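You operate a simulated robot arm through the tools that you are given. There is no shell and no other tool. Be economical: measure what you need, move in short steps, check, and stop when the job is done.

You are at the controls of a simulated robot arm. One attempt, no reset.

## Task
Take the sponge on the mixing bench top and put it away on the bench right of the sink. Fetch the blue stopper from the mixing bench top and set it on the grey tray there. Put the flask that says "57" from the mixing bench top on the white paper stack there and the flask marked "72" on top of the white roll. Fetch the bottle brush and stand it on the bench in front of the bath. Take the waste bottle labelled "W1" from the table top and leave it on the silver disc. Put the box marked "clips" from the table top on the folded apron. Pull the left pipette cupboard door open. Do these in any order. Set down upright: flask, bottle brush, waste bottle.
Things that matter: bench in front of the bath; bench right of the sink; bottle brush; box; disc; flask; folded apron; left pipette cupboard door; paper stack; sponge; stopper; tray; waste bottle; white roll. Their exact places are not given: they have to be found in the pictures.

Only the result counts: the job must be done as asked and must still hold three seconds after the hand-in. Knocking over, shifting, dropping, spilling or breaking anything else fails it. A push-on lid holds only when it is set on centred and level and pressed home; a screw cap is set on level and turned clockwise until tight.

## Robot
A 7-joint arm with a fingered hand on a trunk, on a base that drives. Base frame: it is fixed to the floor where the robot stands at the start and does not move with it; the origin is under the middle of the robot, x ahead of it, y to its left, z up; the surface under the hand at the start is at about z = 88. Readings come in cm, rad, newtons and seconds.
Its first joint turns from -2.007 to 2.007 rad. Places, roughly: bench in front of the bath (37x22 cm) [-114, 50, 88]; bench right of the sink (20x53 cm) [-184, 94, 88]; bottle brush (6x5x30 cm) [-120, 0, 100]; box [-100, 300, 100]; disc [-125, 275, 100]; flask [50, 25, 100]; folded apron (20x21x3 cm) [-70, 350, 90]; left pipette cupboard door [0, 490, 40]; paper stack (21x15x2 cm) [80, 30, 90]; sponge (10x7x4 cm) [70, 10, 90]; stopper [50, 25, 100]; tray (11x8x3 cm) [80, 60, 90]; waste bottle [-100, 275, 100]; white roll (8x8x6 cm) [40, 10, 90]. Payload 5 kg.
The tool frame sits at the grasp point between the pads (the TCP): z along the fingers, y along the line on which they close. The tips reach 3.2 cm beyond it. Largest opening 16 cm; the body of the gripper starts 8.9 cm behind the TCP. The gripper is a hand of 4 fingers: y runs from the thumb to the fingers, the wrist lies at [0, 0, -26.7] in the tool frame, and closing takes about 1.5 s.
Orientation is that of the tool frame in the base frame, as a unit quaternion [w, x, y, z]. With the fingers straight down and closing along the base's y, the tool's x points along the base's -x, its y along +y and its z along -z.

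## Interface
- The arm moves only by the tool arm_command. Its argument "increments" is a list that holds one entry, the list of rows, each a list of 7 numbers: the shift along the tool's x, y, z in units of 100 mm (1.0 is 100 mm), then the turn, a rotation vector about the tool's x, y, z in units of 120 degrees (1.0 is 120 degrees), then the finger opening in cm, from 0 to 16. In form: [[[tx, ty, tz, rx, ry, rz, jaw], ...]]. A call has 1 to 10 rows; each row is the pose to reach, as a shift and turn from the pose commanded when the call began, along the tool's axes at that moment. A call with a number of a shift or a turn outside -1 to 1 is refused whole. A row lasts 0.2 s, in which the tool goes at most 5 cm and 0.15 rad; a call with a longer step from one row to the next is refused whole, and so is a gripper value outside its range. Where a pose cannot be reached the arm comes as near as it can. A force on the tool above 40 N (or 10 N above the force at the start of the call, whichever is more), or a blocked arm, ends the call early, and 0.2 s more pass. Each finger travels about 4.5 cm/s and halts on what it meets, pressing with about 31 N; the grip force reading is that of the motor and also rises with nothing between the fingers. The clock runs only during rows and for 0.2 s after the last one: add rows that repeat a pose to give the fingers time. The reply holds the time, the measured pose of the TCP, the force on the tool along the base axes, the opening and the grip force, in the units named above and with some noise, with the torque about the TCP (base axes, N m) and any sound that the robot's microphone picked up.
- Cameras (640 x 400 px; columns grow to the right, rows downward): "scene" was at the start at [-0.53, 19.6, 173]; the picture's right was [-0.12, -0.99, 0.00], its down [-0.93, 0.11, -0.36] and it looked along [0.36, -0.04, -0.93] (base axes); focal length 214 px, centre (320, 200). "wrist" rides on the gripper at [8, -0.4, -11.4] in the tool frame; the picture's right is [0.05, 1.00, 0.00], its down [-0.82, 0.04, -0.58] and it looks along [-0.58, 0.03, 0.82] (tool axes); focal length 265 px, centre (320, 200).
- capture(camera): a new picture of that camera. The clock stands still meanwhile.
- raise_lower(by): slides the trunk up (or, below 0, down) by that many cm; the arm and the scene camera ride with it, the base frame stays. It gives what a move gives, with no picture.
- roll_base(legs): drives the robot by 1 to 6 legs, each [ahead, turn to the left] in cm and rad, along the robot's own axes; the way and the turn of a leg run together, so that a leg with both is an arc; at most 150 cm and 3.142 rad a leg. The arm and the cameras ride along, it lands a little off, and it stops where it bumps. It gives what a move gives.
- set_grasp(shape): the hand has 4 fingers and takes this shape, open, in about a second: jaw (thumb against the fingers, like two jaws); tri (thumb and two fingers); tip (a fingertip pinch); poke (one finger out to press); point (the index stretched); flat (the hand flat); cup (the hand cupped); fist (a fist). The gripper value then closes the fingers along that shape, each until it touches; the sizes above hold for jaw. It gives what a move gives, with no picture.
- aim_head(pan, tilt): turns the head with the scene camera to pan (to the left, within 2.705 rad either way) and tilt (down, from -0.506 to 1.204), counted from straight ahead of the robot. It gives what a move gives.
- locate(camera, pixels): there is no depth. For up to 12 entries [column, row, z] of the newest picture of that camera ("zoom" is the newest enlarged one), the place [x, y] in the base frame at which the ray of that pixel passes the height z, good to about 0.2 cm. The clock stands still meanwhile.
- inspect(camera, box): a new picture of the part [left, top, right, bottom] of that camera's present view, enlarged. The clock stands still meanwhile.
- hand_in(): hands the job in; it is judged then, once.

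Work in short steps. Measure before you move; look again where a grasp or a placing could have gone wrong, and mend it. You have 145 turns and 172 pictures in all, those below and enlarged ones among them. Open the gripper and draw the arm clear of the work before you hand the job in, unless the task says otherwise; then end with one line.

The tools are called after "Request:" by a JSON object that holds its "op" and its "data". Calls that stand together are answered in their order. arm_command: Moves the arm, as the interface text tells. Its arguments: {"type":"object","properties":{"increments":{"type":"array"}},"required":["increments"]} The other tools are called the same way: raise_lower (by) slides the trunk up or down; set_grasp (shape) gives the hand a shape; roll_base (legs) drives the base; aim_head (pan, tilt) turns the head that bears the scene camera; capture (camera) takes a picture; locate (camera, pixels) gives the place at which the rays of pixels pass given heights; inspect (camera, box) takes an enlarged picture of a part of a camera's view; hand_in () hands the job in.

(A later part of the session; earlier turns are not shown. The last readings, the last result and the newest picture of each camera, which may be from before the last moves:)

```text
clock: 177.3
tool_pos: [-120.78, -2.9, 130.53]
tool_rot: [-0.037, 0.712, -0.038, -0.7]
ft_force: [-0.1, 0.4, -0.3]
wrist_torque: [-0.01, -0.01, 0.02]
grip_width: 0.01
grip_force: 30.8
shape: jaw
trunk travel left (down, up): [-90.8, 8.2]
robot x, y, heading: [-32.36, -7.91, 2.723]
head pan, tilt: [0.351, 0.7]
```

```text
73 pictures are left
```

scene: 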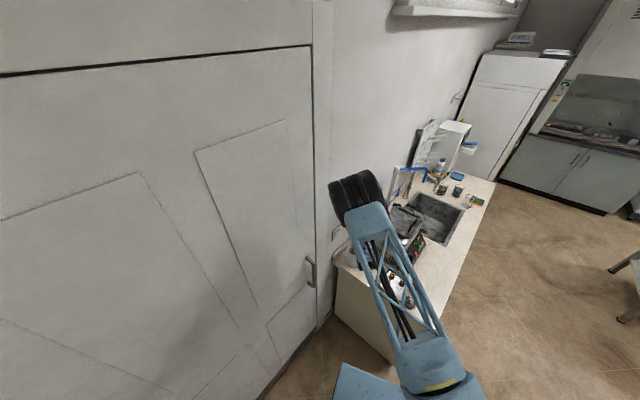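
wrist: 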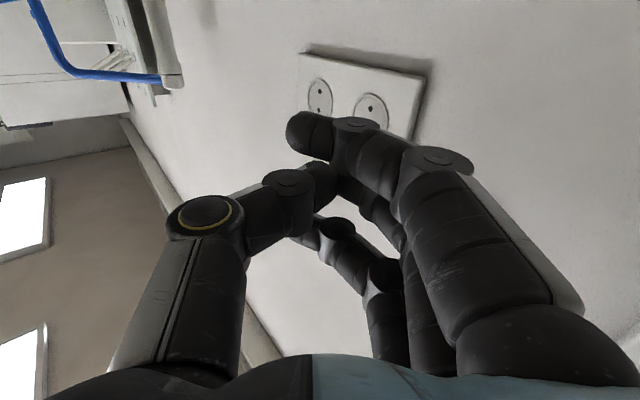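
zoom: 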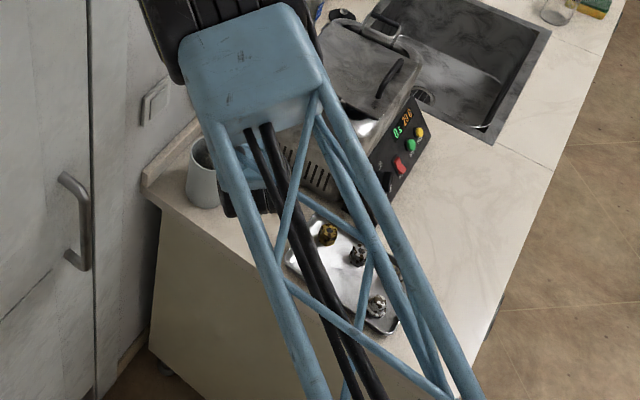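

The hand came up empty: the jaw squeezed the handle towards the palm. I open, draw back, take the "tri" shape, lower again and look.

Request:
{"op": "arm_command", "data": {"increments": [[[0, 0, 0, 0, 0, 0, 4], [0, 0, 0, 0, 0, 0, 8], [0, 0, 0, 0, 0, 0, 8], [0, 0, 0, 0, 0, 0, 8], [0, 0, 0, 0, 0, 0, 8], [0, 0, -0.4, 0, 0, 0, 8], [0, 0, -0.8, 0, 0, 0, 8], [0, 0, -1.0, 0, 0, 0, 8], [0, 0, -1.0, 0, 0, 0, 8]]]}}

Request:
{"op": "arm_command", "data": {"increments": [[[0, 0, -0.3, 0, 0, 0, 8], [0, 0, -0.3, 0, 0, 0, 8]]]}}

Request:
{"op": "set_grasp", "data": {"shape": "tri"}}

Request:
{"op": "raise_lower", "data": {"by": -20}}

Request:
{"op": "capture", "data": {"camera": "wrist"}}

Request:
{"op": "inspect", "data": {"camera": "scene", "box": [320, 200, 460, 330]}}

```text
clock: 179.3
tool_pos: [-110.61, -3.85, 130.88]
tool_rot: [-0.037, 0.712, -0.038, -0.7]
ft_force: [0.5, -0.6, 1.3]
wrist_torque: [-0.01, -0.01, 0.03]
grip_width: 7.92
grip_force: 0.1
shape: jaw
trunk travel left (down, up): [-90.8, 8.2]
robot x, y, heading: [-32.19, -7.61, 2.723]
head pan, tilt: [0.351, 0.7]
```

```text
clock: 179.9
tool_pos: [-107.58, -4.19, 130.99]
tool_rot: [-0.036, 0.712, -0.038, -0.7]
ft_force: [-0.1, 0.7, 0.9]
wrist_torque: [-0.01, 0.01, 0.02]
grip_width: 7.91
grip_force: 0.0
shape: jaw
trunk travel left (down, up): [-90.8, 8.2]
robot x, y, heading: [-31.96, -8.38, 2.731]
head pan, tilt: [0.351, 0.7]
```

```text
clock: 180.8
tool_pos: [-107.61, -4.29, 130.98]
tool_rot: [-0.037, 0.712, -0.038, -0.7]
ft_force: [0.3, 0.1, -0.5]
wrist_torque: [0.04, 0.0, -0.01]
grip_width: 15.95
grip_force: 0.1
shape: tri
trunk travel left (down, up): [-90.8, 8.2]
robot x, y, heading: [-32.27, -8.44, 2.727]
head pan, tilt: [0.351, 0.7]
```

```text
clock: 183.0
tool_pos: [-107.66, -4.34, 110.94]
tool_rot: [-0.037, 0.711, -0.038, -0.701]
ft_force: [-0.2, 0.3, -0.2]
wrist_torque: [0.02, 0.02, 0.06]
grip_width: 15.99
grip_force: 0.1
shape: tri
trunk travel left (down, up): [-70.8, 28.2]
robot x, y, heading: [-32.27, -7.71, 2.729]
head pan, tilt: [0.351, 0.7]
```

```text
72 pictures are left
```

wrist: 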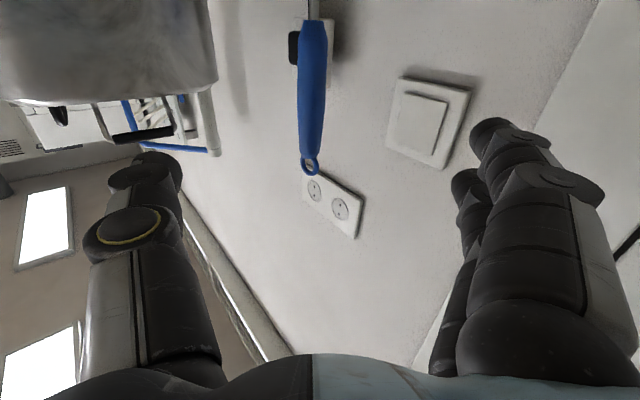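

```text
3.08 times, centred on (390, 265) of scene
```

zoom: 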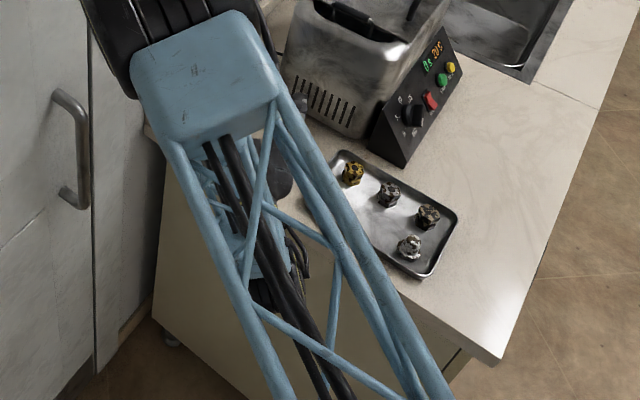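

The brush still stands in the cup, handle at col 311. Close to 8 cm, shift −0.9 along y, advance 12 cm so it sits ~2.5 cm ahead of the TCP.

Request:
{"op": "arm_command", "data": {"increments": [[[0, -0.09, 0, 0, 0, 0, 12], [0, -0.09, 0, 0, 0, 0, 8], [0, -0.09, 0, 0, 0, 0, 8], [0, -0.09, 0, 0, 0, 0, 8], [0, -0.09, 0, 0, 0, 0, 8], [0, -0.09, 0.3, 0, 0, 0, 8], [0, -0.09, 0.6, 0, 0, 0, 8], [0, -0.09, 0.9, 0, 0, 0, 8], [0, -0.09, 0.9, 0, 0, 0, 8]]]}}

Request:
{"op": "capture", "data": {"camera": "wrist"}}

```text
clock: 185.0
tool_pos: [-116.54, -2.44, 110.7]
tool_rot: [-0.036, 0.712, -0.038, -0.7]
ft_force: [-1.1, 0.1, -0.1]
wrist_torque: [-0.01, -0.04, -0.02]
grip_width: 8.09
grip_force: 0.0
shape: tri
trunk travel left (down, up): [-70.8, 28.2]
robot x, y, heading: [-32.31, -8.13, 2.729]
head pan, tilt: [0.351, 0.7]
```

```text
70 pictures are left
```

wrist: 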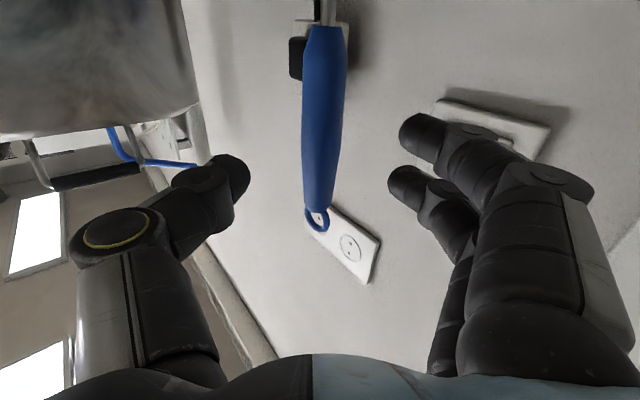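

Handle is now about 5.9 cm ahead, col 323. Advance 3.3 cm and close.

Request:
{"op": "arm_command", "data": {"increments": [[[0, 0.01, 0.2, 0, 0, 0, 8], [0, 0.01, 0.34, 0, 0, 0, 8], [0, 0.01, 0.34, 0, 0, 0, 6], [0, 0.01, 0.34, 0, 0, 0, 0], [0, 0.01, 0.34, 0, 0, 0, 0], [0, 0.01, 0.34, 0, 0, 0, 0], [0, 0.01, 0.34, 0, 0, 0, 0], [0, 0.01, 0.34, 0, 0, 0, 0], [0, 0.01, 0.34, 0, 0, 0, 0]]]}}

Request:
{"op": "capture", "data": {"camera": "wrist"}}

```text
clock: 187.0
tool_pos: [-119.83, -2.11, 110.68]
tool_rot: [-0.036, 0.712, -0.038, -0.7]
ft_force: [-0.8, -1.4, 0.8]
wrist_torque: [-0.38, 0.05, 0.07]
grip_width: 2.02
grip_force: 30.9
shape: tri
trunk travel left (down, up): [-70.8, 28.2]
robot x, y, heading: [-31.86, -8.15, 2.728]
head pan, tilt: [0.351, 0.7]
```

```text
69 pictures are left
```

wrist: 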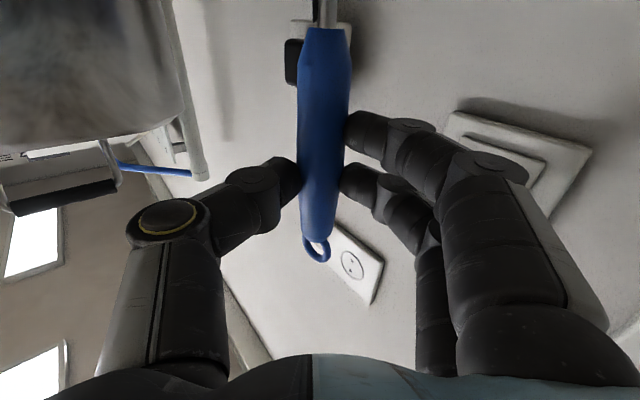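

Now a true grip (2.0 cm between thumb and two fingers). Lift 20 cm.

Request:
{"op": "raise_lower", "data": {"by": 20}}

Request:
{"op": "capture", "data": {"camera": "wrist"}}

Request:
{"op": "inspect", "data": {"camera": "scene", "box": [320, 200, 460, 330]}}

```text
clock: 189.2
tool_pos: [-119.79, -2.18, 130.63]
tool_rot: [-0.037, 0.713, -0.039, -0.699]
ft_force: [-0.8, -0.2, -1.4]
wrist_torque: [-0.01, -0.02, -0.01]
grip_width: 1.99
grip_force: 30.7
shape: tri
trunk travel left (down, up): [-90.8, 8.2]
robot x, y, heading: [-32.04, -7.87, 2.73]
head pan, tilt: [0.351, 0.7]
```

```text
68 pictures are left
```

wrist: 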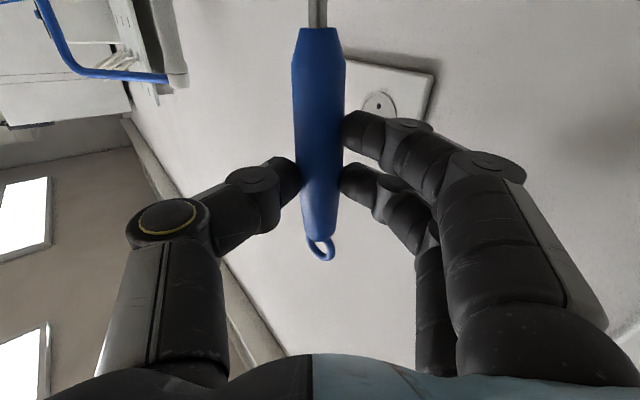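

```text
3.08 times, centred on (390, 265) of scene
```

zoom: 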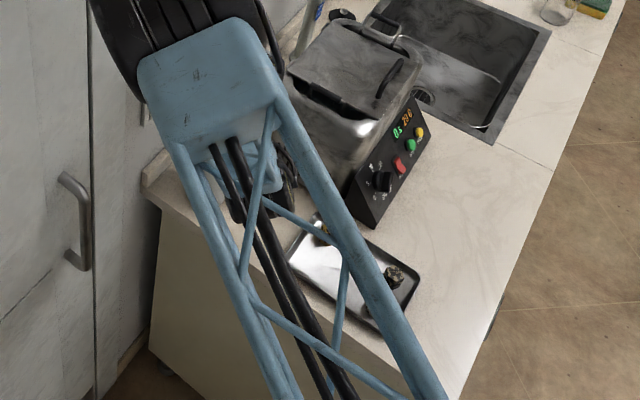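

The brush is held upright. I locate the free area in front of the bath.

Request:
{"op": "locate", "data": {"camera": "zoom", "pixels": [[355, 228, 88], [432, 125, 88], [420, 285, 89], [382, 330, 89], [480, 142, 88], [490, 330, 88], [555, 170, 88], [440, 220, 88]]}}

```text
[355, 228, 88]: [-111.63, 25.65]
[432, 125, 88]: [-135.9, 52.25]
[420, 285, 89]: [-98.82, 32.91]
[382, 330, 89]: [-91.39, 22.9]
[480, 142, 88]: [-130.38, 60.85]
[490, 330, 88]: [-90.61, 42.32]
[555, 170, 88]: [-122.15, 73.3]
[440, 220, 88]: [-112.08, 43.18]
```

Place target (−112.8,48). Retract 15 cm, turn the base right 0.54 rad, then extend again.

Request:
{"op": "arm_command", "data": {"increments": [[[0, 0, -0.4, 0, 0, 0, 0], [0, 0, -0.8, 0, 0, 0, 0], [0, 0, -1.0, 0, 0, 0, 0], [0, 0, -1.0, 0, 0, 0, 0]]]}}

Request:
{"op": "arm_command", "data": {"increments": [[[0, 0, -0.3, 0, 0, 0, 0], [0, 0, -0.5, 0, 0, 0, 0], [0, 0, -0.5, 0, 0, 0, 0]]]}}

Request:
{"op": "roll_base", "data": {"legs": [[0, -0.539]]}}

Request:
{"op": "aim_head", "data": {"pan": 0.3, "tilt": 0.8}}

Request:
{"op": "capture", "data": {"camera": "scene"}}

```text
clock: 190.2
tool_pos: [-109.75, -3.25, 130.89]
tool_rot: [-0.036, 0.713, -0.038, -0.7]
ft_force: [0.0, 0.4, -1.1]
wrist_torque: [0.01, 0.04, 0.02]
grip_width: 1.97
grip_force: 30.6
shape: tri
trunk travel left (down, up): [-90.8, 8.2]
robot x, y, heading: [-32.19, -7.94, 2.725]
head pan, tilt: [0.351, 0.7]
```

```text
clock: 191.0
tool_pos: [-105.02, -3.8, 130.97]
tool_rot: [-0.036, 0.712, -0.037, -0.701]
ft_force: [0.4, -0.7, -1.1]
wrist_torque: [0.02, -0.01, 0.01]
grip_width: 1.99
grip_force: 30.7
shape: tri
trunk travel left (down, up): [-90.8, 8.2]
robot x, y, heading: [-32.17, -8.03, 2.73]
head pan, tilt: [0.351, 0.7]
```

```text
clock: 192.9
tool_pos: [-92.53, 33.16, 130.95]
tool_rot: [-0.221, 0.676, -0.226, -0.665]
ft_force: [-0.4, 0.2, 0.0]
wrist_torque: [0.0, -0.07, 0.04]
grip_width: 1.95
grip_force: 31.1
shape: tri
trunk travel left (down, up): [-90.8, 8.2]
robot x, y, heading: [-32.12, -7.65, 2.188]
head pan, tilt: [0.351, 0.7]
```

```text
clock: 193.6
tool_pos: [-92.52, 33.01, 130.98]
tool_rot: [-0.221, 0.676, -0.226, -0.666]
ft_force: [0.2, -0.3, -0.5]
wrist_torque: [-0.01, -0.01, 0.02]
grip_width: 1.94
grip_force: 30.7
shape: tri
trunk travel left (down, up): [-90.8, 8.2]
robot x, y, heading: [-32.52, -7.72, 2.194]
head pan, tilt: [0.3, 0.799]
```

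```text
66 pictures are left
```

scene: 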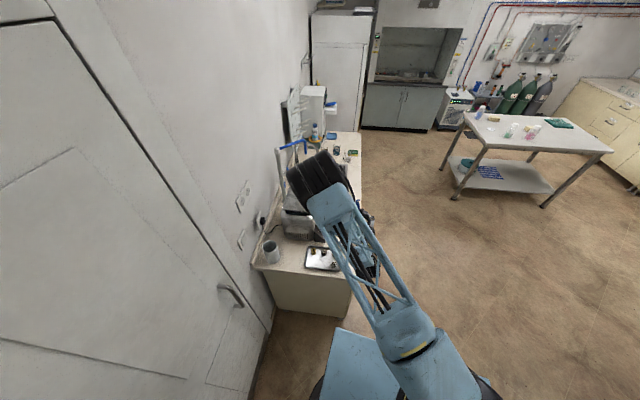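

Extend 22.7 cm along the tool axis to reach (−110.8,46.5) with the TCP, then look.

Request:
{"op": "arm_command", "data": {"increments": [[[0, 0, 0.4, 0, 0, 0, 0], [0, 0, 0.8, 0, 0, 0, 0], [0, 0, 1.0, 0, 0, 0, 0], [0, 0, 1.0, 0, 0, 0, 0]]]}}

Request:
{"op": "arm_command", "data": {"increments": [[[0, 0, 0.4, 0, 0, 0, 0], [0, 0, 0.8, 0, 0, 0, 0], [0, 0, 1.0, 0, 0, 0, 0], [0, 0, 1.0, 0, 0, 0, 0]]]}}

Request:
{"op": "arm_command", "data": {"increments": [[[0, 0.03, 0.27, 0, 0, 0, 0], [0, 0.03, 0.27, 0, 0, 0, 0]]]}}

Request:
{"op": "aim_head", "data": {"pan": 0.1, "tilt": 0.75}}

Request:
{"op": "capture", "data": {"camera": "scene"}}

Request:
{"op": "capture", "data": {"camera": "wrist"}}

```text
clock: 194.6
tool_pos: [-100.47, 39.16, 130.86]
tool_rot: [-0.22, 0.677, -0.225, -0.666]
ft_force: [-0.2, 0.3, -1.0]
wrist_torque: [-0.02, 0.0, 0.0]
grip_width: 1.99
grip_force: 31.3
shape: tri
trunk travel left (down, up): [-90.8, 8.2]
robot x, y, heading: [-32.33, -7.73, 2.188]
head pan, tilt: [0.3, 0.799]
```

```text
clock: 195.6
tool_pos: [-108.59, 45.16, 130.57]
tool_rot: [-0.222, 0.676, -0.226, -0.665]
ft_force: [1.0, -0.4, -0.3]
wrist_torque: [-0.03, -0.02, 0.0]
grip_width: 1.97
grip_force: 30.7
shape: tri
trunk travel left (down, up): [-90.8, 8.2]
robot x, y, heading: [-32.13, -8.36, 2.186]
head pan, tilt: [0.3, 0.799]
```

```text
clock: 196.2
tool_pos: [-110.66, 46.3, 130.64]
tool_rot: [-0.221, 0.676, -0.226, -0.666]
ft_force: [0.8, -0.4, -1.4]
wrist_torque: [-0.05, 0.0, 0.01]
grip_width: 1.96
grip_force: 31.0
shape: tri
trunk travel left (down, up): [-90.8, 8.2]
robot x, y, heading: [-32.42, -8.03, 2.189]
head pan, tilt: [0.3, 0.799]
```

```text
clock: 196.9
tool_pos: [-110.79, 46.25, 130.65]
tool_rot: [-0.221, 0.676, -0.226, -0.666]
ft_force: [0.2, 0.2, 0.4]
wrist_torque: [-0.04, 0.03, -0.02]
grip_width: 1.97
grip_force: 30.9
shape: tri
trunk travel left (down, up): [-90.8, 8.2]
robot x, y, heading: [-32.01, -8.16, 2.19]
head pan, tilt: [0.099, 0.75]
```

```text
65 pictures are left
```

scene: 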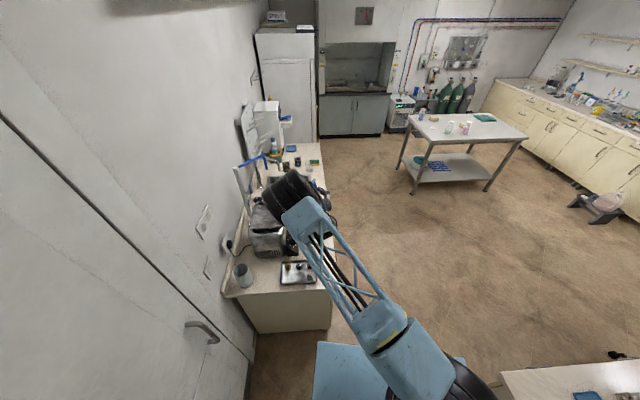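

```text
64 pictures are left
```

wrist: 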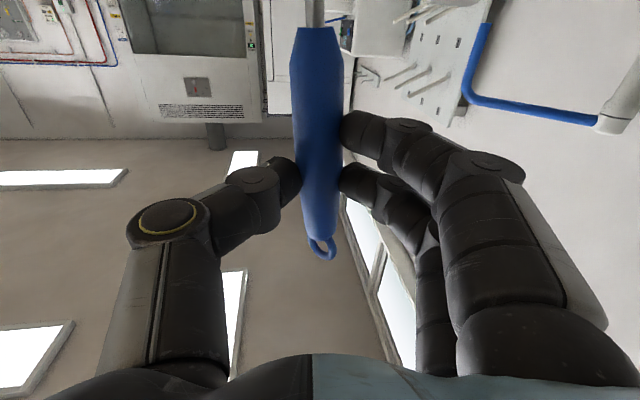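

Lower with the trunk 19 cm, then creep to contact.

Request:
{"op": "raise_lower", "data": {"by": -18.5}}

Request:
{"op": "inspect", "data": {"camera": "scene", "box": [240, 160, 380, 320]}}

```text
clock: 199.0
tool_pos: [-110.8, 46.23, 112.23]
tool_rot: [-0.221, 0.676, -0.225, -0.666]
ft_force: [1.3, -0.8, -0.4]
wrist_torque: [-0.03, -0.04, 0.01]
grip_width: 1.96
grip_force: 31.2
shape: tri
trunk travel left (down, up): [-72.3, 26.7]
robot x, y, heading: [-32.09, -8.3, 2.189]
head pan, tilt: [0.099, 0.75]
```

```text
2.50 times, centred on (310, 240) of scene
```

zoom: 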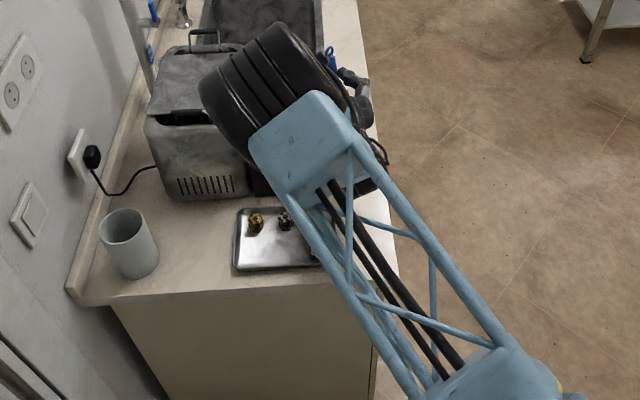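

Creep: 1.2 cm, then 0.4 cm.

Request:
{"op": "raise_lower", "data": {"by": -1.2}}

Request:
{"op": "raise_lower", "data": {"by": -0.4}}

```text
clock: 199.6
tool_pos: [-110.75, 46.26, 110.94]
tool_rot: [-0.221, 0.676, -0.226, -0.665]
ft_force: [-0.7, 0.0, -0.6]
wrist_torque: [-0.01, -0.04, 0.01]
grip_width: 1.96
grip_force: 30.6
shape: tri
trunk travel left (down, up): [-71.1, 27.9]
robot x, y, heading: [-32.33, -8.23, 2.188]
head pan, tilt: [0.099, 0.75]
```

```text
clock: 200.1
tool_pos: [-110.6, 46.38, 110.53]
tool_rot: [-0.221, 0.676, -0.226, -0.665]
ft_force: [0.2, 0.1, -0.7]
wrist_torque: [-0.03, -0.02, -0.02]
grip_width: 1.95
grip_force: 30.7
shape: tri
trunk travel left (down, up): [-70.7, 28.3]
robot x, y, heading: [-32.03, -7.98, 2.192]
head pan, tilt: [0.099, 0.75]
```

Not yet touching; continue in 0.3 cm steps.

Request:
{"op": "raise_lower", "data": {"by": -0.3}}

Request:
{"op": "raise_lower", "data": {"by": -0.3}}

```text
clock: 200.6
tool_pos: [-110.91, 46.26, 110.14]
tool_rot: [-0.222, 0.675, -0.226, -0.666]
ft_force: [-0.3, 0.2, 0.8]
wrist_torque: [0.02, 0.03, 0.0]
grip_width: 1.95
grip_force: 30.9
shape: tri
trunk travel left (down, up): [-70.4, 28.6]
robot x, y, heading: [-32.18, -7.94, 2.192]
head pan, tilt: [0.099, 0.75]
```

```text
clock: 201.2
tool_pos: [-110.68, 46.29, 110.23]
tool_rot: [-0.222, 0.675, -0.226, -0.667]
ft_force: [-0.7, -0.4, 13.0]
wrist_torque: [0.2, 0.25, 0.01]
grip_width: 1.94
grip_force: 31.4
shape: tri
trunk travel left (down, up): [-70.1, 28.9]
robot x, y, heading: [-32.31, -7.93, 2.189]
head pan, tilt: [0.099, 0.75]
```

Contact (13 N). Ease up 0.2 cm and open gently.

Request:
{"op": "raise_lower", "data": {"by": 0.2}}

Request:
{"op": "arm_command", "data": {"increments": [[[0, 0, 0, 0, 0, 0, 2.4], [0, 0, 0, 0, 0, 0, 3], [0, 0, 0, 0, 0, 0, 4], [0, 0, 0, 0, 0, 0, 5], [0, 0, 0, 0, 0, 0, 6], [0, 0, 0, 0, 0, 0, 7], [0, 0, 0, 0, 0, 0, 7], [0, 0, 0, 0, 0, 0, 7]]]}}

Request:
{"op": "capture", "data": {"camera": "wrist"}}

```text
clock: 201.7
tool_pos: [-110.7, 46.25, 110.19]
tool_rot: [-0.222, 0.676, -0.226, -0.665]
ft_force: [1.1, -0.3, 10.3]
wrist_torque: [0.15, 0.21, -0.01]
grip_width: 1.94
grip_force: 30.9
shape: tri
trunk travel left (down, up): [-70.3, 28.7]
robot x, y, heading: [-32.23, -7.92, 2.187]
head pan, tilt: [0.099, 0.75]
```

```text
clock: 203.5
tool_pos: [-110.82, 46.29, 110.06]
tool_rot: [-0.221, 0.675, -0.226, -0.666]
ft_force: [0.6, 0.1, 0.2]
wrist_torque: [0.01, -0.01, 0.0]
grip_width: 6.92
grip_force: 0.1
shape: tri
trunk travel left (down, up): [-70.3, 28.7]
robot x, y, heading: [-32.3, -8.25, 2.19]
head pan, tilt: [0.099, 0.75]
```

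```text
62 pictures are left
```

wrist: 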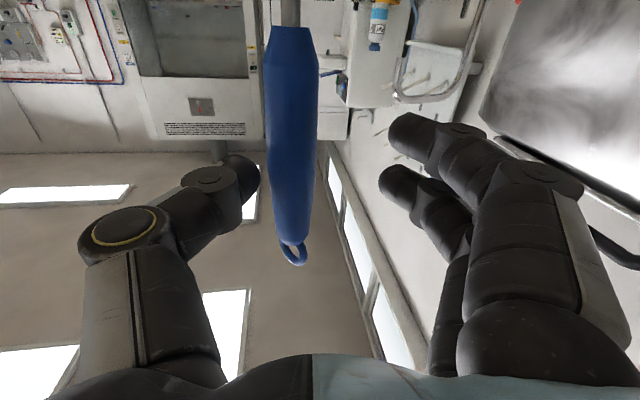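

The brush stands on its own, nearer the thumb (col 290). Shift the hand 1 cm to the thumb side, open a bit more, and draw back straight.

Request:
{"op": "arm_command", "data": {"increments": [[[0, -0.05, 0, 0, 0, 0, 9], [0, -0.1, 0, 0, 0, 0, 9], [0, -0.1, 0, 0, 0, 0, 9], [0, -0.1, -0.3, 0, 0, 0, 9], [0, -0.1, -0.6, 0, 0, 0, 9], [0, -0.1, -1.0, 0, 0, 0, 9], [0, -0.1, -1.0, 0, 0, 0, 9]]]}}

Request:
{"op": "arm_command", "data": {"increments": [[[0, 0, -0.4, 0, 0, 0, 9], [0, 0, -0.8, 0, 0, 0, 9], [0, 0, -1.0, 0, 0, 0, 9], [0, 0, -1.0, 0, 0, 0, 9]]]}}

Request:
{"op": "capture", "data": {"camera": "wrist"}}

Request:
{"op": "inspect", "data": {"camera": "scene", "box": [240, 160, 380, 320]}}

```text
clock: 205.1
tool_pos: [-102.29, 41.12, 110.13]
tool_rot: [-0.221, 0.676, -0.226, -0.666]
ft_force: [0.1, -0.3, -0.6]
wrist_torque: [0.0, 0.01, 0.03]
grip_width: 8.94
grip_force: 0.1
shape: tri
trunk travel left (down, up): [-70.3, 28.7]
robot x, y, heading: [-32.53, -8.39, 2.19]
head pan, tilt: [0.099, 0.75]
```

```text
clock: 206.1
tool_pos: [-94.23, 35.03, 110.39]
tool_rot: [-0.222, 0.676, -0.227, -0.665]
ft_force: [0.9, 0.8, -1.1]
wrist_torque: [-0.01, 0.06, -0.01]
grip_width: 8.91
grip_force: 0.0
shape: tri
trunk travel left (down, up): [-70.3, 28.7]
robot x, y, heading: [-32.3, -8.09, 2.191]
head pan, tilt: [0.099, 0.75]
```

```text
61 pictures are left
```

wrist: 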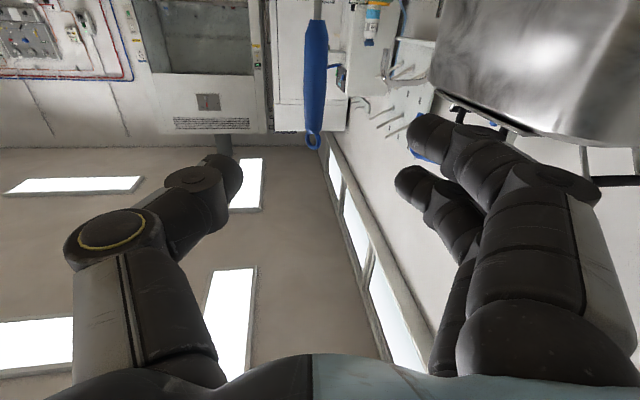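

```text
2.50 times, centred on (310, 240) of scene
```

zoom: 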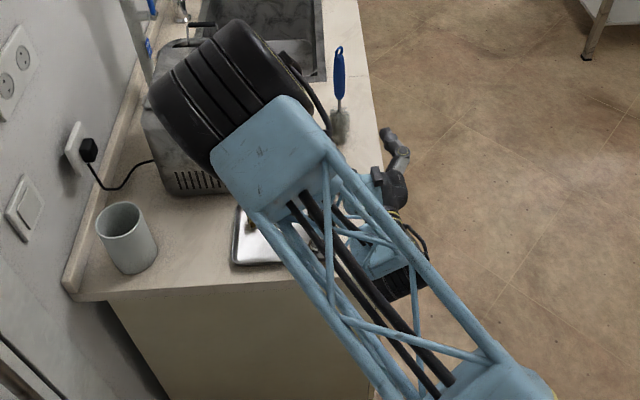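

The brush stands upright in front of the bath. Verify its place, then raise the trunk and turn the hand back down.

Request:
{"op": "locate", "data": {"camera": "zoom", "pixels": [[339, 141, 88], [339, 128, 90], [325, 82, 88]]}}

Request:
{"op": "raise_lower", "data": {"by": 20}}

Request:
{"op": "arm_command", "data": {"increments": [[[0, 0, -0.2, 0, 0.0625, 0, 9], [0, 0, -0.4, 0, 0.125, 0, 9], [0, 0, -0.6, 0, 0.1875, 0, 9], [0, 0, -0.8, 0, 0.25, 0, 9], [0, 0, -0.9, 0, 0.3125, 0, 9], [0, 0, -1.0, 0, 0.375, 0, 9], [0, 0, -1.0, 0, 0.375, 0, 9]]]}}

Request:
{"op": "arm_command", "data": {"increments": [[[0, 0, 0, 0, 0.0625, 0, 9], [0, 0, 0, 0, 0.125, 0, 9], [0, 0, 0, 0, 0.1875, 0, 9], [0, 0, 0, 0, 0.25, 0, 9], [0, 0, 0, 0, 0.3125, 0, 9], [0, 0, 0, 0, 0.375, 0, 9], [0, 0, 0, 0, 0.375, 0, 9]]]}}

Request:
{"op": "aim_head", "data": {"pan": -0.5, "tilt": 0.6}}

Request:
{"op": "capture", "data": {"camera": "scene"}}

```text
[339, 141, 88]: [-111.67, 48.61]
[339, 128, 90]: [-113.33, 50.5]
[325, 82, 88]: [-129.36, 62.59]
```

```text
clock: 208.2
tool_pos: [-94.2, 35.04, 130.4]
tool_rot: [-0.221, 0.677, -0.226, -0.665]
ft_force: [-0.4, 0.1, 0.1]
wrist_torque: [-0.02, 0.03, -0.03]
grip_width: 8.9
grip_force: 0.1
shape: tri
trunk travel left (down, up): [-90.3, 8.7]
robot x, y, heading: [-32.15, -8.19, 2.191]
head pan, tilt: [0.099, 0.75]
```

```text
clock: 209.8
tool_pos: [-86.18, 29.16, 130.42]
tool_rot: [-0.118, 0.88, -0.293, -0.356]
ft_force: [-0.8, -0.1, -0.1]
wrist_torque: [-0.01, 0.02, -0.04]
grip_width: 8.92
grip_force: 0.0
shape: tri
trunk travel left (down, up): [-90.3, 8.7]
robot x, y, heading: [-32.18, -8.34, 2.192]
head pan, tilt: [0.099, 0.75]
```

```text
clock: 211.4
tool_pos: [-86.16, 28.74, 130.63]
tool_rot: [0.003, 0.949, -0.315, 0.008]
ft_force: [0.5, -1.5, -0.7]
wrist_torque: [0.1, -0.02, -0.04]
grip_width: 8.95
grip_force: 0.0
shape: tri
trunk travel left (down, up): [-90.3, 8.7]
robot x, y, heading: [-32.1, -8.27, 2.187]
head pan, tilt: [0.099, 0.75]
```

```text
clock: 212.4
tool_pos: [-86.03, 29.23, 130.6]
tool_rot: [0.003, 0.949, -0.316, 0.006]
ft_force: [0.0, 0.5, 0.1]
wrist_torque: [0.01, 0.01, 0.0]
grip_width: 8.97
grip_force: 0.0
shape: tri
trunk travel left (down, up): [-90.3, 8.7]
robot x, y, heading: [-31.99, -7.95, 2.191]
head pan, tilt: [-0.499, 0.6]
```

```text
59 pictures are left
```

scene: 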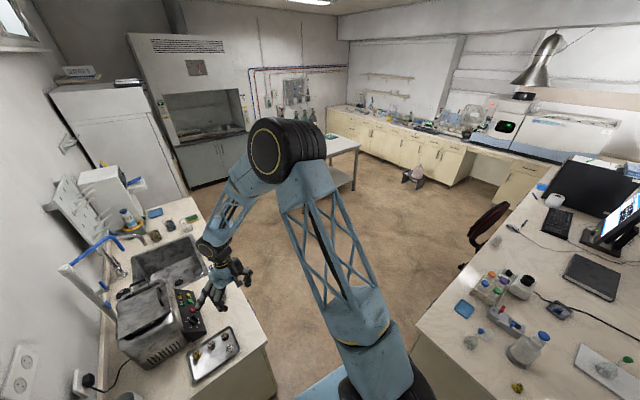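

Brush at (−112,49), good. Now drive towards the steel table: turn right 0.475 and go 150 cm, then look.

Request:
{"op": "roll_base", "data": {"legs": [[0, -0.475], [140, 0]]}}

Request:
{"op": "aim_head", "data": {"pan": 0.3, "tilt": 0.6}}

Request:
{"op": "capture", "data": {"camera": "scene"}}

Request:
{"op": "aim_head", "data": {"pan": -0.3, "tilt": 0.4}}

Request:
{"op": "capture", "data": {"camera": "scene"}}

```text
clock: 220.9
tool_pos: [-83.01, 190.4, 130.55]
tool_rot: [0.006, 0.846, -0.533, 0.007]
ft_force: [0.4, -1.1, -0.2]
wrist_torque: [0.0, 0.01, 0.0]
grip_width: 8.97
grip_force: 0.1
shape: tri
trunk travel left (down, up): [-90.3, 8.7]
robot x, y, heading: [-52.02, 132.58, 1.711]
head pan, tilt: [-0.499, 0.6]
```

```text
clock: 222.1
tool_pos: [-82.93, 190.47, 130.52]
tool_rot: [0.005, 0.846, -0.533, 0.006]
ft_force: [-0.2, -0.8, 0.4]
wrist_torque: [-0.02, -0.03, -0.01]
grip_width: 8.99
grip_force: 0.2
shape: tri
trunk travel left (down, up): [-90.3, 8.7]
robot x, y, heading: [-52.43, 132.37, 1.712]
head pan, tilt: [0.3, 0.6]
```

```text
58 pictures are left
```

scene: 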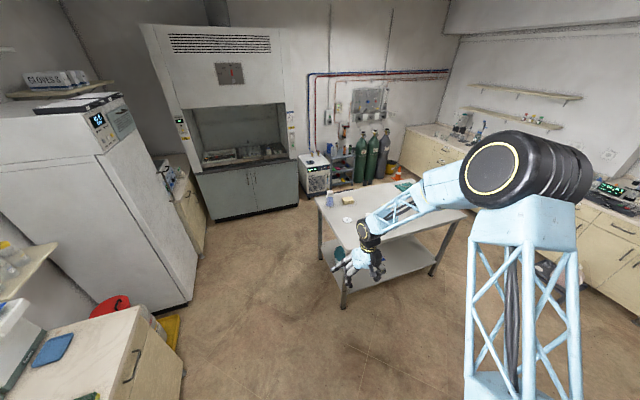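

```text
clock: 223.1
tool_pos: [-82.99, 190.48, 130.56]
tool_rot: [0.005, 0.846, -0.533, 0.007]
ft_force: [0.2, -0.3, 0.6]
wrist_torque: [0.03, -0.02, 0.01]
grip_width: 8.93
grip_force: 0.1
shape: tri
trunk travel left (down, up): [-90.3, 8.7]
robot x, y, heading: [-52.04, 132.75, 1.71]
head pan, tilt: [-0.3, 0.4]
```

```text
57 pictures are left
```

scene: 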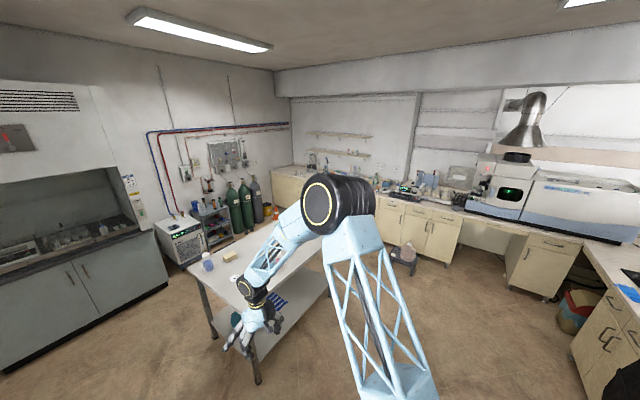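

I locate table points in the newest picture (assuming its top at z≈88).

Request:
{"op": "locate", "data": {"camera": "scene", "pixels": [[188, 265, 88], [207, 268, 88], [230, 258, 88], [244, 340, 88], [320, 245, 88], [258, 383, 0], [215, 335, 0]]}}

Request:
{"op": "inspect", "data": {"camera": "scene", "box": [170, 210, 350, 390]}}

```text
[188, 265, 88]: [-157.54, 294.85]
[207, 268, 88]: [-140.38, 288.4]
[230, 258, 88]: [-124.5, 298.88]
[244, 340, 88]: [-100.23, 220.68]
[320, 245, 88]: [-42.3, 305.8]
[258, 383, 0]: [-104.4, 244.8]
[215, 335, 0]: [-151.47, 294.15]
```

```text
2.22 times, centred on (260, 300) of scene
```

zoom: 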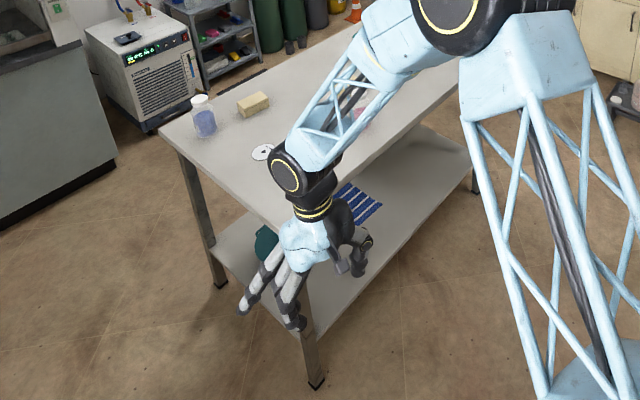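

The table's near corner is about (−104,245), its long side running along (0.7,0.7). I drive to about (−46,217) and look.

Request:
{"op": "roll_base", "data": {"legs": [[0, -0.2], [85, 0]]}}

Request:
{"op": "aim_head", "data": {"pan": 0.1, "tilt": 0.75}}

Request:
{"op": "capture", "data": {"camera": "scene"}}

Request:
{"op": "capture", "data": {"camera": "wrist"}}

```text
clock: 228.4
tool_pos: [-66.54, 281.07, 130.58]
tool_rot: [0.006, 0.791, -0.612, 0.006]
ft_force: [0.6, -0.6, 0.2]
wrist_torque: [0.02, 0.03, 0.0]
grip_width: 8.97
grip_force: 0.0
shape: tri
trunk travel left (down, up): [-90.3, 8.7]
robot x, y, heading: [-47.49, 218.4, 1.52]
head pan, tilt: [-0.3, 0.4]
```

```text
clock: 229.3
tool_pos: [-66.48, 280.84, 130.58]
tool_rot: [0.006, 0.792, -0.611, 0.006]
ft_force: [-0.2, -0.1, 0.2]
wrist_torque: [0.0, 0.02, -0.02]
grip_width: 8.98
grip_force: 0.0
shape: tri
trunk travel left (down, up): [-90.3, 8.7]
robot x, y, heading: [-47.25, 218.18, 1.52]
head pan, tilt: [0.099, 0.75]
```

```text
55 pictures are left
```

scene: 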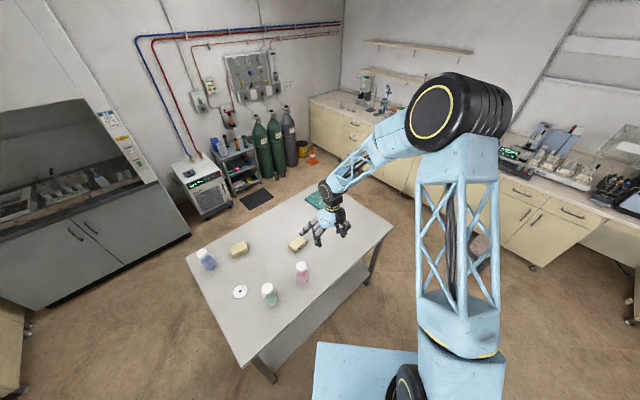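

```text
54 pictures are left
```

wrist: 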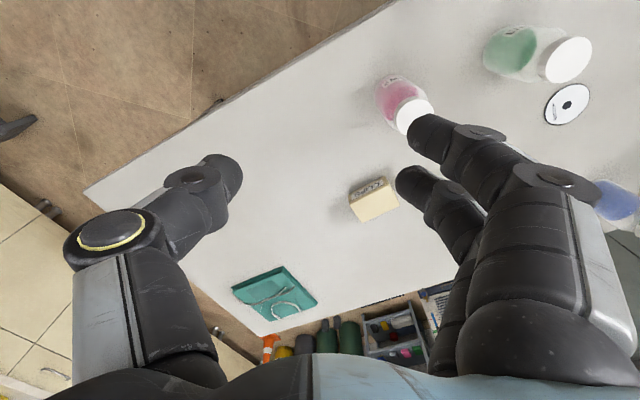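

Three bottles, two yellowish boxes, a disc and a green folded apron are visible. Zoom to read labels.

Request:
{"op": "inspect", "data": {"camera": "scene", "box": [185, 225, 325, 315]}}

Request:
{"op": "inspect", "data": {"camera": "wrist", "box": [330, 10, 640, 220]}}

Request:
{"op": "locate", "data": {"camera": "wrist", "pixels": [[567, 104, 88], [372, 212, 88], [273, 293, 90], [510, 60, 88], [395, 88, 88], [231, 288, 90], [282, 266, 90], [318, 298, 90], [268, 320, 90]]}}

```text
4.44 times, centred on (255, 270) of scene
```

zoom: 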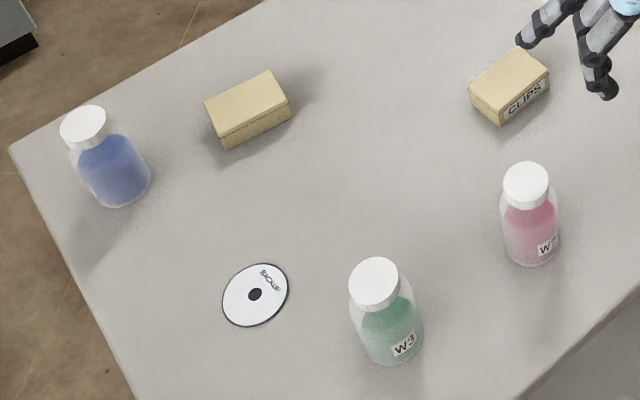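

```text
1.90 times, centred on (485, 115) of wrist
```

zoom: 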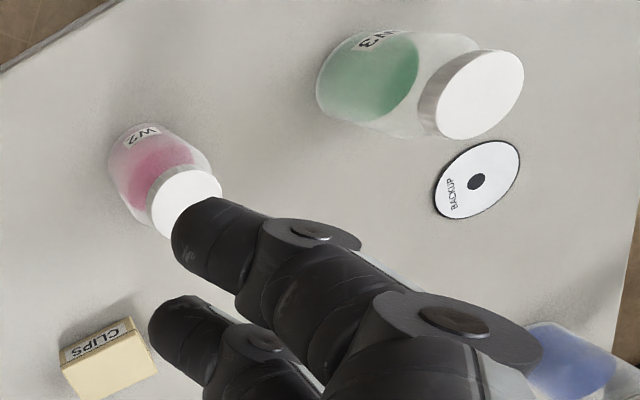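

```text
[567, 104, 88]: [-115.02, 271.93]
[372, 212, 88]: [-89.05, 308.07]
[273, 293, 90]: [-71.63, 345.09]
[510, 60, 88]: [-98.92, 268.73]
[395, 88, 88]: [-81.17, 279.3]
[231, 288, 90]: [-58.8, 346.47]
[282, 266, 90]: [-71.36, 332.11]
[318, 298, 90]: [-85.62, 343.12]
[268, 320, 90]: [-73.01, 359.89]
```

"CLIPS" is the nearer box at zoom (510,85); W2 pink, W3 green, so W1 is the blue one. Triangulate table height with the disc and objects.

Request:
{"op": "capture", "data": {"camera": "scene"}}

Request:
{"op": "locate", "data": {"camera": "scene", "pixels": [[240.4, 291, 85], [240.4, 291, 88], [240.4, 291, 91], [206, 265, 88], [199, 251, 100], [297, 245, 90], [297, 239, 94], [316, 195, 90], [187, 257, 88], [393, 231, 88], [268, 300, 88], [302, 280, 88]]}}

Request:
{"op": "locate", "data": {"camera": "wrist", "pixels": [[567, 104, 85], [567, 104, 91], [620, 205, 88], [373, 195, 94], [390, 205, 94], [357, 220, 94], [378, 222, 94]]}}

```text
51 pictures are left
```

scene: 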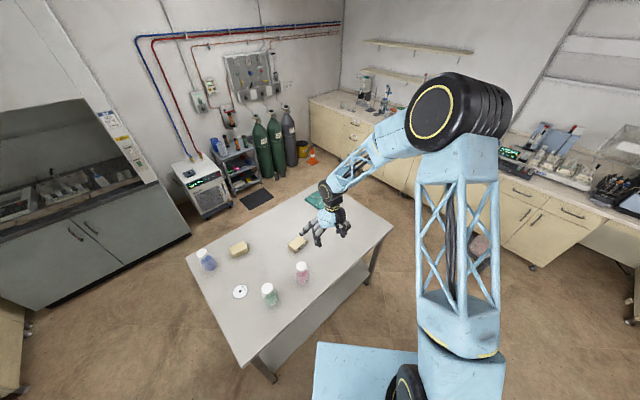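

```text
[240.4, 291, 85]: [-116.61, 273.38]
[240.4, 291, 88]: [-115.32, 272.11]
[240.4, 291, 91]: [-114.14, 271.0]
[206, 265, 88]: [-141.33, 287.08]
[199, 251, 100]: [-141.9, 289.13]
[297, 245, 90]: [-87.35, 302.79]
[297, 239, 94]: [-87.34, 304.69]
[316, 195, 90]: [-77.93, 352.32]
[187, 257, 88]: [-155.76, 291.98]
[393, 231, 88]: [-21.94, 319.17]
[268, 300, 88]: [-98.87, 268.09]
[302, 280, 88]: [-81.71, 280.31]
```

```text
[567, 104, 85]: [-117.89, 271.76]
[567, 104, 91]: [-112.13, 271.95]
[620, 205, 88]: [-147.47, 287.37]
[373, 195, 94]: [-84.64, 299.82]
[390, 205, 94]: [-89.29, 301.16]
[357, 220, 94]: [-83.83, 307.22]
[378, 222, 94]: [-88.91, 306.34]
```

Table top ≈ 88; disc (−115,272), W1 (−141.5,287), clips box (−87,304), apron ≈(−72,346). First the clips box: drive to about (−27,261) and take the jaw shape.

Request:
{"op": "roll_base", "data": {"legs": [[0, -0.385], [47, 0], [0, 0.9]]}}

Request:
{"op": "set_grasp", "data": {"shape": "jaw"}}

Request:
{"op": "aim_head", "data": {"pan": 0.25, "tilt": 0.9}}

Request:
{"op": "capture", "data": {"camera": "scene"}}

Request:
{"op": "capture", "data": {"camera": "wrist"}}

```text
clock: 235.7
tool_pos: [-73.99, 306.49, 130.55]
tool_rot: [0.004, 0.918, -0.397, 0.007]
ft_force: [0.1, 0.0, -0.3]
wrist_torque: [0.01, -0.03, 0.0]
grip_width: 8.96
grip_force: 0.2
shape: tri
trunk travel left (down, up): [-90.3, 8.7]
robot x, y, heading: [-27.06, 260.37, 2.017]
head pan, tilt: [0.099, 0.75]
```

```text
clock: 236.6
tool_pos: [-74.05, 306.52, 130.49]
tool_rot: [0.003, 0.918, -0.396, 0.007]
ft_force: [0.1, -0.5, 0.3]
wrist_torque: [0.03, -0.02, 0.07]
grip_width: 15.97
grip_force: 0.1
shape: jaw
trunk travel left (down, up): [-90.3, 8.7]
robot x, y, heading: [-27.15, 260.51, 2.016]
head pan, tilt: [0.099, 0.75]
```

```text
clock: 237.3
tool_pos: [-73.9, 306.43, 130.6]
tool_rot: [0.004, 0.918, -0.396, 0.007]
ft_force: [0.1, -0.1, -0.5]
wrist_torque: [0.02, 0.01, -0.01]
grip_width: 16.0
grip_force: 0.1
shape: jaw
trunk travel left (down, up): [-90.3, 8.7]
robot x, y, heading: [-27.53, 260.73, 2.02]
head pan, tilt: [0.25, 0.901]
```

```text
50 pictures are left
```

scene: 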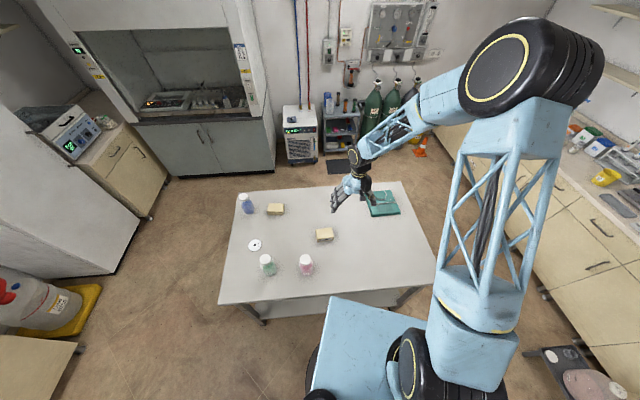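

```text
49 pictures are left
```

wrist: 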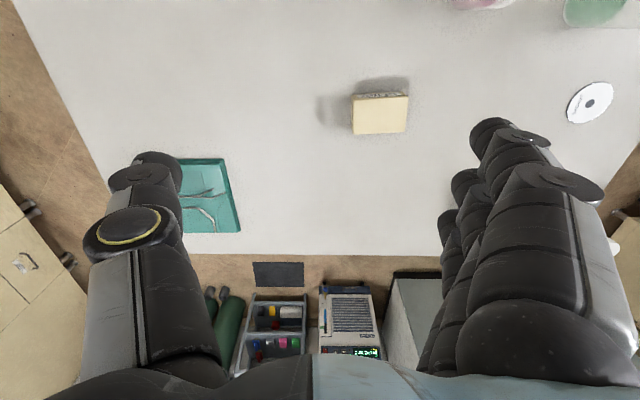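

Measure the box's top in the wrist view and the scene view.

Request:
{"op": "inspect", "data": {"camera": "scene", "box": [300, 185, 420, 260]}}

Request:
{"op": "locate", "data": {"camera": "wrist", "pixels": [[352, 97, 92], [408, 95, 92], [405, 133, 92], [353, 135, 92], [379, 116, 92], [379, 116, 94], [180, 160, 90], [223, 159, 90], [241, 230, 90], [188, 233, 90]]}}

Request:
{"op": "locate", "data": {"camera": "zoom", "pixels": [[245, 250, 92], [245, 250, 94], [245, 270, 88], [432, 205, 90]]}}

```text
5.33 times, centred on (360, 222) of scene
```

zoom: 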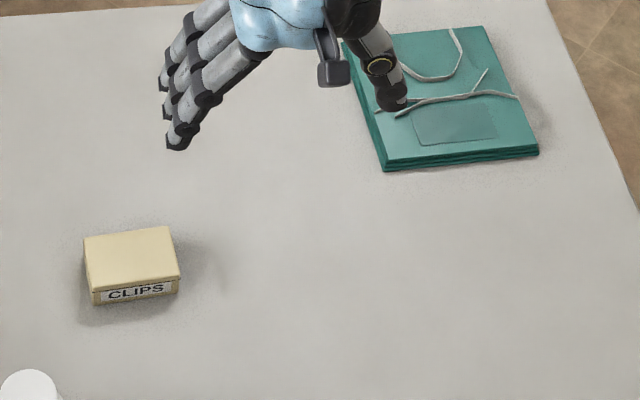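

```text
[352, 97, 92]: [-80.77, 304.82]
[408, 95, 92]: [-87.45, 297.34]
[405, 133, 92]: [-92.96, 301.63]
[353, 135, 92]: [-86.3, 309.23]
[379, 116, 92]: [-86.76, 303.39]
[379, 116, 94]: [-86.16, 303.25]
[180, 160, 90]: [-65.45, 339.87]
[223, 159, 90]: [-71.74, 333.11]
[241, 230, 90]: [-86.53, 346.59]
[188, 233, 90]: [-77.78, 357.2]
```

```text
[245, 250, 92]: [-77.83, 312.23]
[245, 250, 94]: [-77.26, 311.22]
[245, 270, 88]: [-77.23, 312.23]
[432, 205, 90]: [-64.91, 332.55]
```

Box centre (−86.8,303.3), long axis nearly along the tool's y. Move over it with −5° turn and lower the trunk 28 cm, then look.

Request:
{"op": "arm_command", "data": {"increments": [[[-0.2, 0.35, 0, 0, 0, -0.02, 15], [-0.4, 0.7, 0, 0, 0, -0.042, 14], [-0.6, 1.0, 0, 0, 0, -0.042, 14], [-0.6, 1.0, 0, 0, 0, -0.042, 14]]]}}

Request:
{"op": "arm_command", "data": {"increments": [[[-0.04, 0.15, 0, 0, 0, 0, 14], [-0.04, 0.15, 0, 0, 0, 0, 14]]]}}

Request:
{"op": "raise_lower", "data": {"by": -28}}

Request:
{"op": "capture", "data": {"camera": "wrist"}}

```text
clock: 238.3
tool_pos: [-85.31, 304.13, 130.65]
tool_rot: [0.004, 0.934, -0.356, 0.006]
ft_force: [1.5, -0.4, -1.0]
wrist_torque: [-0.01, 0.04, -0.05]
grip_width: 14.05
grip_force: 0.0
shape: jaw
trunk travel left (down, up): [-90.3, 8.7]
robot x, y, heading: [-27.32, 260.9, 2.018]
head pan, tilt: [0.25, 0.901]
```

```text
clock: 238.9
tool_pos: [-86.61, 303.35, 130.54]
tool_rot: [0.004, 0.934, -0.356, 0.007]
ft_force: [0.2, 0.4, 0.0]
wrist_torque: [0.01, 0.0, 0.0]
grip_width: 14.02
grip_force: 0.0
shape: jaw
trunk travel left (down, up): [-90.3, 8.7]
robot x, y, heading: [-27.54, 260.55, 2.016]
head pan, tilt: [0.25, 0.901]
```

```text
clock: 241.8
tool_pos: [-86.68, 303.19, 102.56]
tool_rot: [0.005, 0.935, -0.355, 0.007]
ft_force: [-0.6, 0.4, 0.4]
wrist_torque: [-0.02, 0.0, 0.01]
grip_width: 14.06
grip_force: 0.1
shape: jaw
trunk travel left (down, up): [-62.3, 36.7]
robot x, y, heading: [-27.27, 260.4, 2.013]
head pan, tilt: [0.25, 0.901]
```

```text
47 pictures are left
```

wrist: 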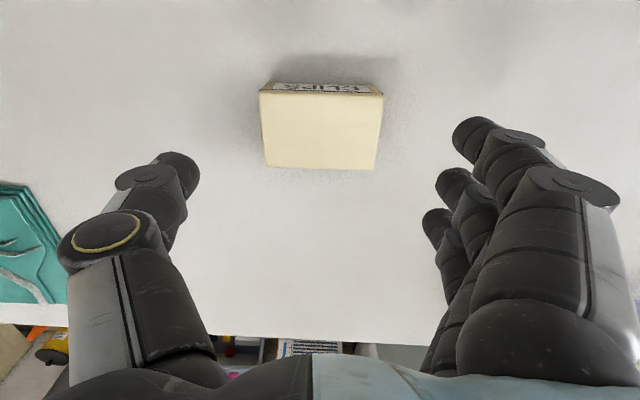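

Centred (cols 262–382). Lower 10.9 cm, close and lift.

Request:
{"op": "raise_lower", "data": {"by": -10.8}}

Request:
{"op": "arm_command", "data": {"increments": [[[0, 0, 0, 0, 0, 0, 10], [0, 0, 0, 0, 0, 0, 6], [0, 0, 0, 0, 0, 0, 6], [0, 0, 0, 0, 0, 0, 6], [0, 0, 0, 0, 0, 0, 6], [0, 0, 0, 0, 0, 0, 6], [0, 0, 0, 0, 0, 0, 6], [0, 0, 0, 0, 0, 0, 6]]]}}

Request:
{"op": "raise_lower", "data": {"by": 12}}

Request:
{"op": "capture", "data": {"camera": "wrist"}}

```text
clock: 243.2
tool_pos: [-86.71, 303.29, 91.75]
tool_rot: [0.005, 0.934, -0.357, 0.006]
ft_force: [-0.8, 0.2, -0.1]
wrist_torque: [-0.01, 0.0, -0.01]
grip_width: 14.02
grip_force: 0.0
shape: jaw
trunk travel left (down, up): [-51.5, 47.5]
robot x, y, heading: [-27.34, 260.79, 2.019]
head pan, tilt: [0.25, 0.901]
```

```text
clock: 245.0
tool_pos: [-86.67, 303.17, 91.79]
tool_rot: [0.005, 0.935, -0.356, 0.007]
ft_force: [0.1, -0.3, 0.3]
wrist_torque: [-0.02, 0.04, 0.01]
grip_width: 9.51
grip_force: 30.5
shape: jaw
trunk travel left (down, up): [-51.5, 47.5]
robot x, y, heading: [-27.1, 260.71, 2.017]
head pan, tilt: [0.25, 0.901]
```

```text
clock: 246.5
tool_pos: [-86.65, 303.24, 103.74]
tool_rot: [0.005, 0.934, -0.356, 0.006]
ft_force: [0.9, 0.5, -2.1]
wrist_torque: [0.0, -0.02, -0.02]
grip_width: 9.47
grip_force: 31.1
shape: jaw
trunk travel left (down, up): [-63.5, 35.5]
robot x, y, heading: [-27.22, 260.49, 2.017]
head pan, tilt: [0.25, 0.901]
```

```text
46 pictures are left
```

wrist: 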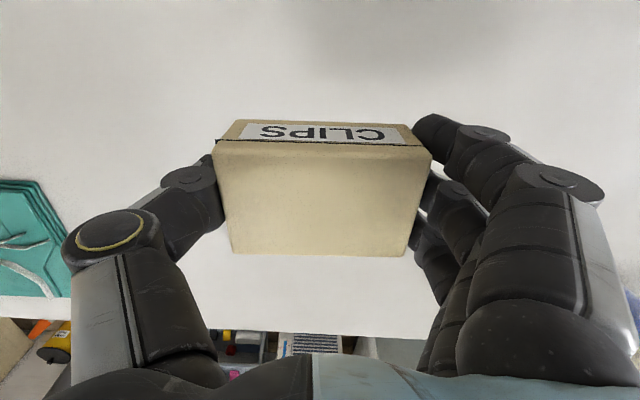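

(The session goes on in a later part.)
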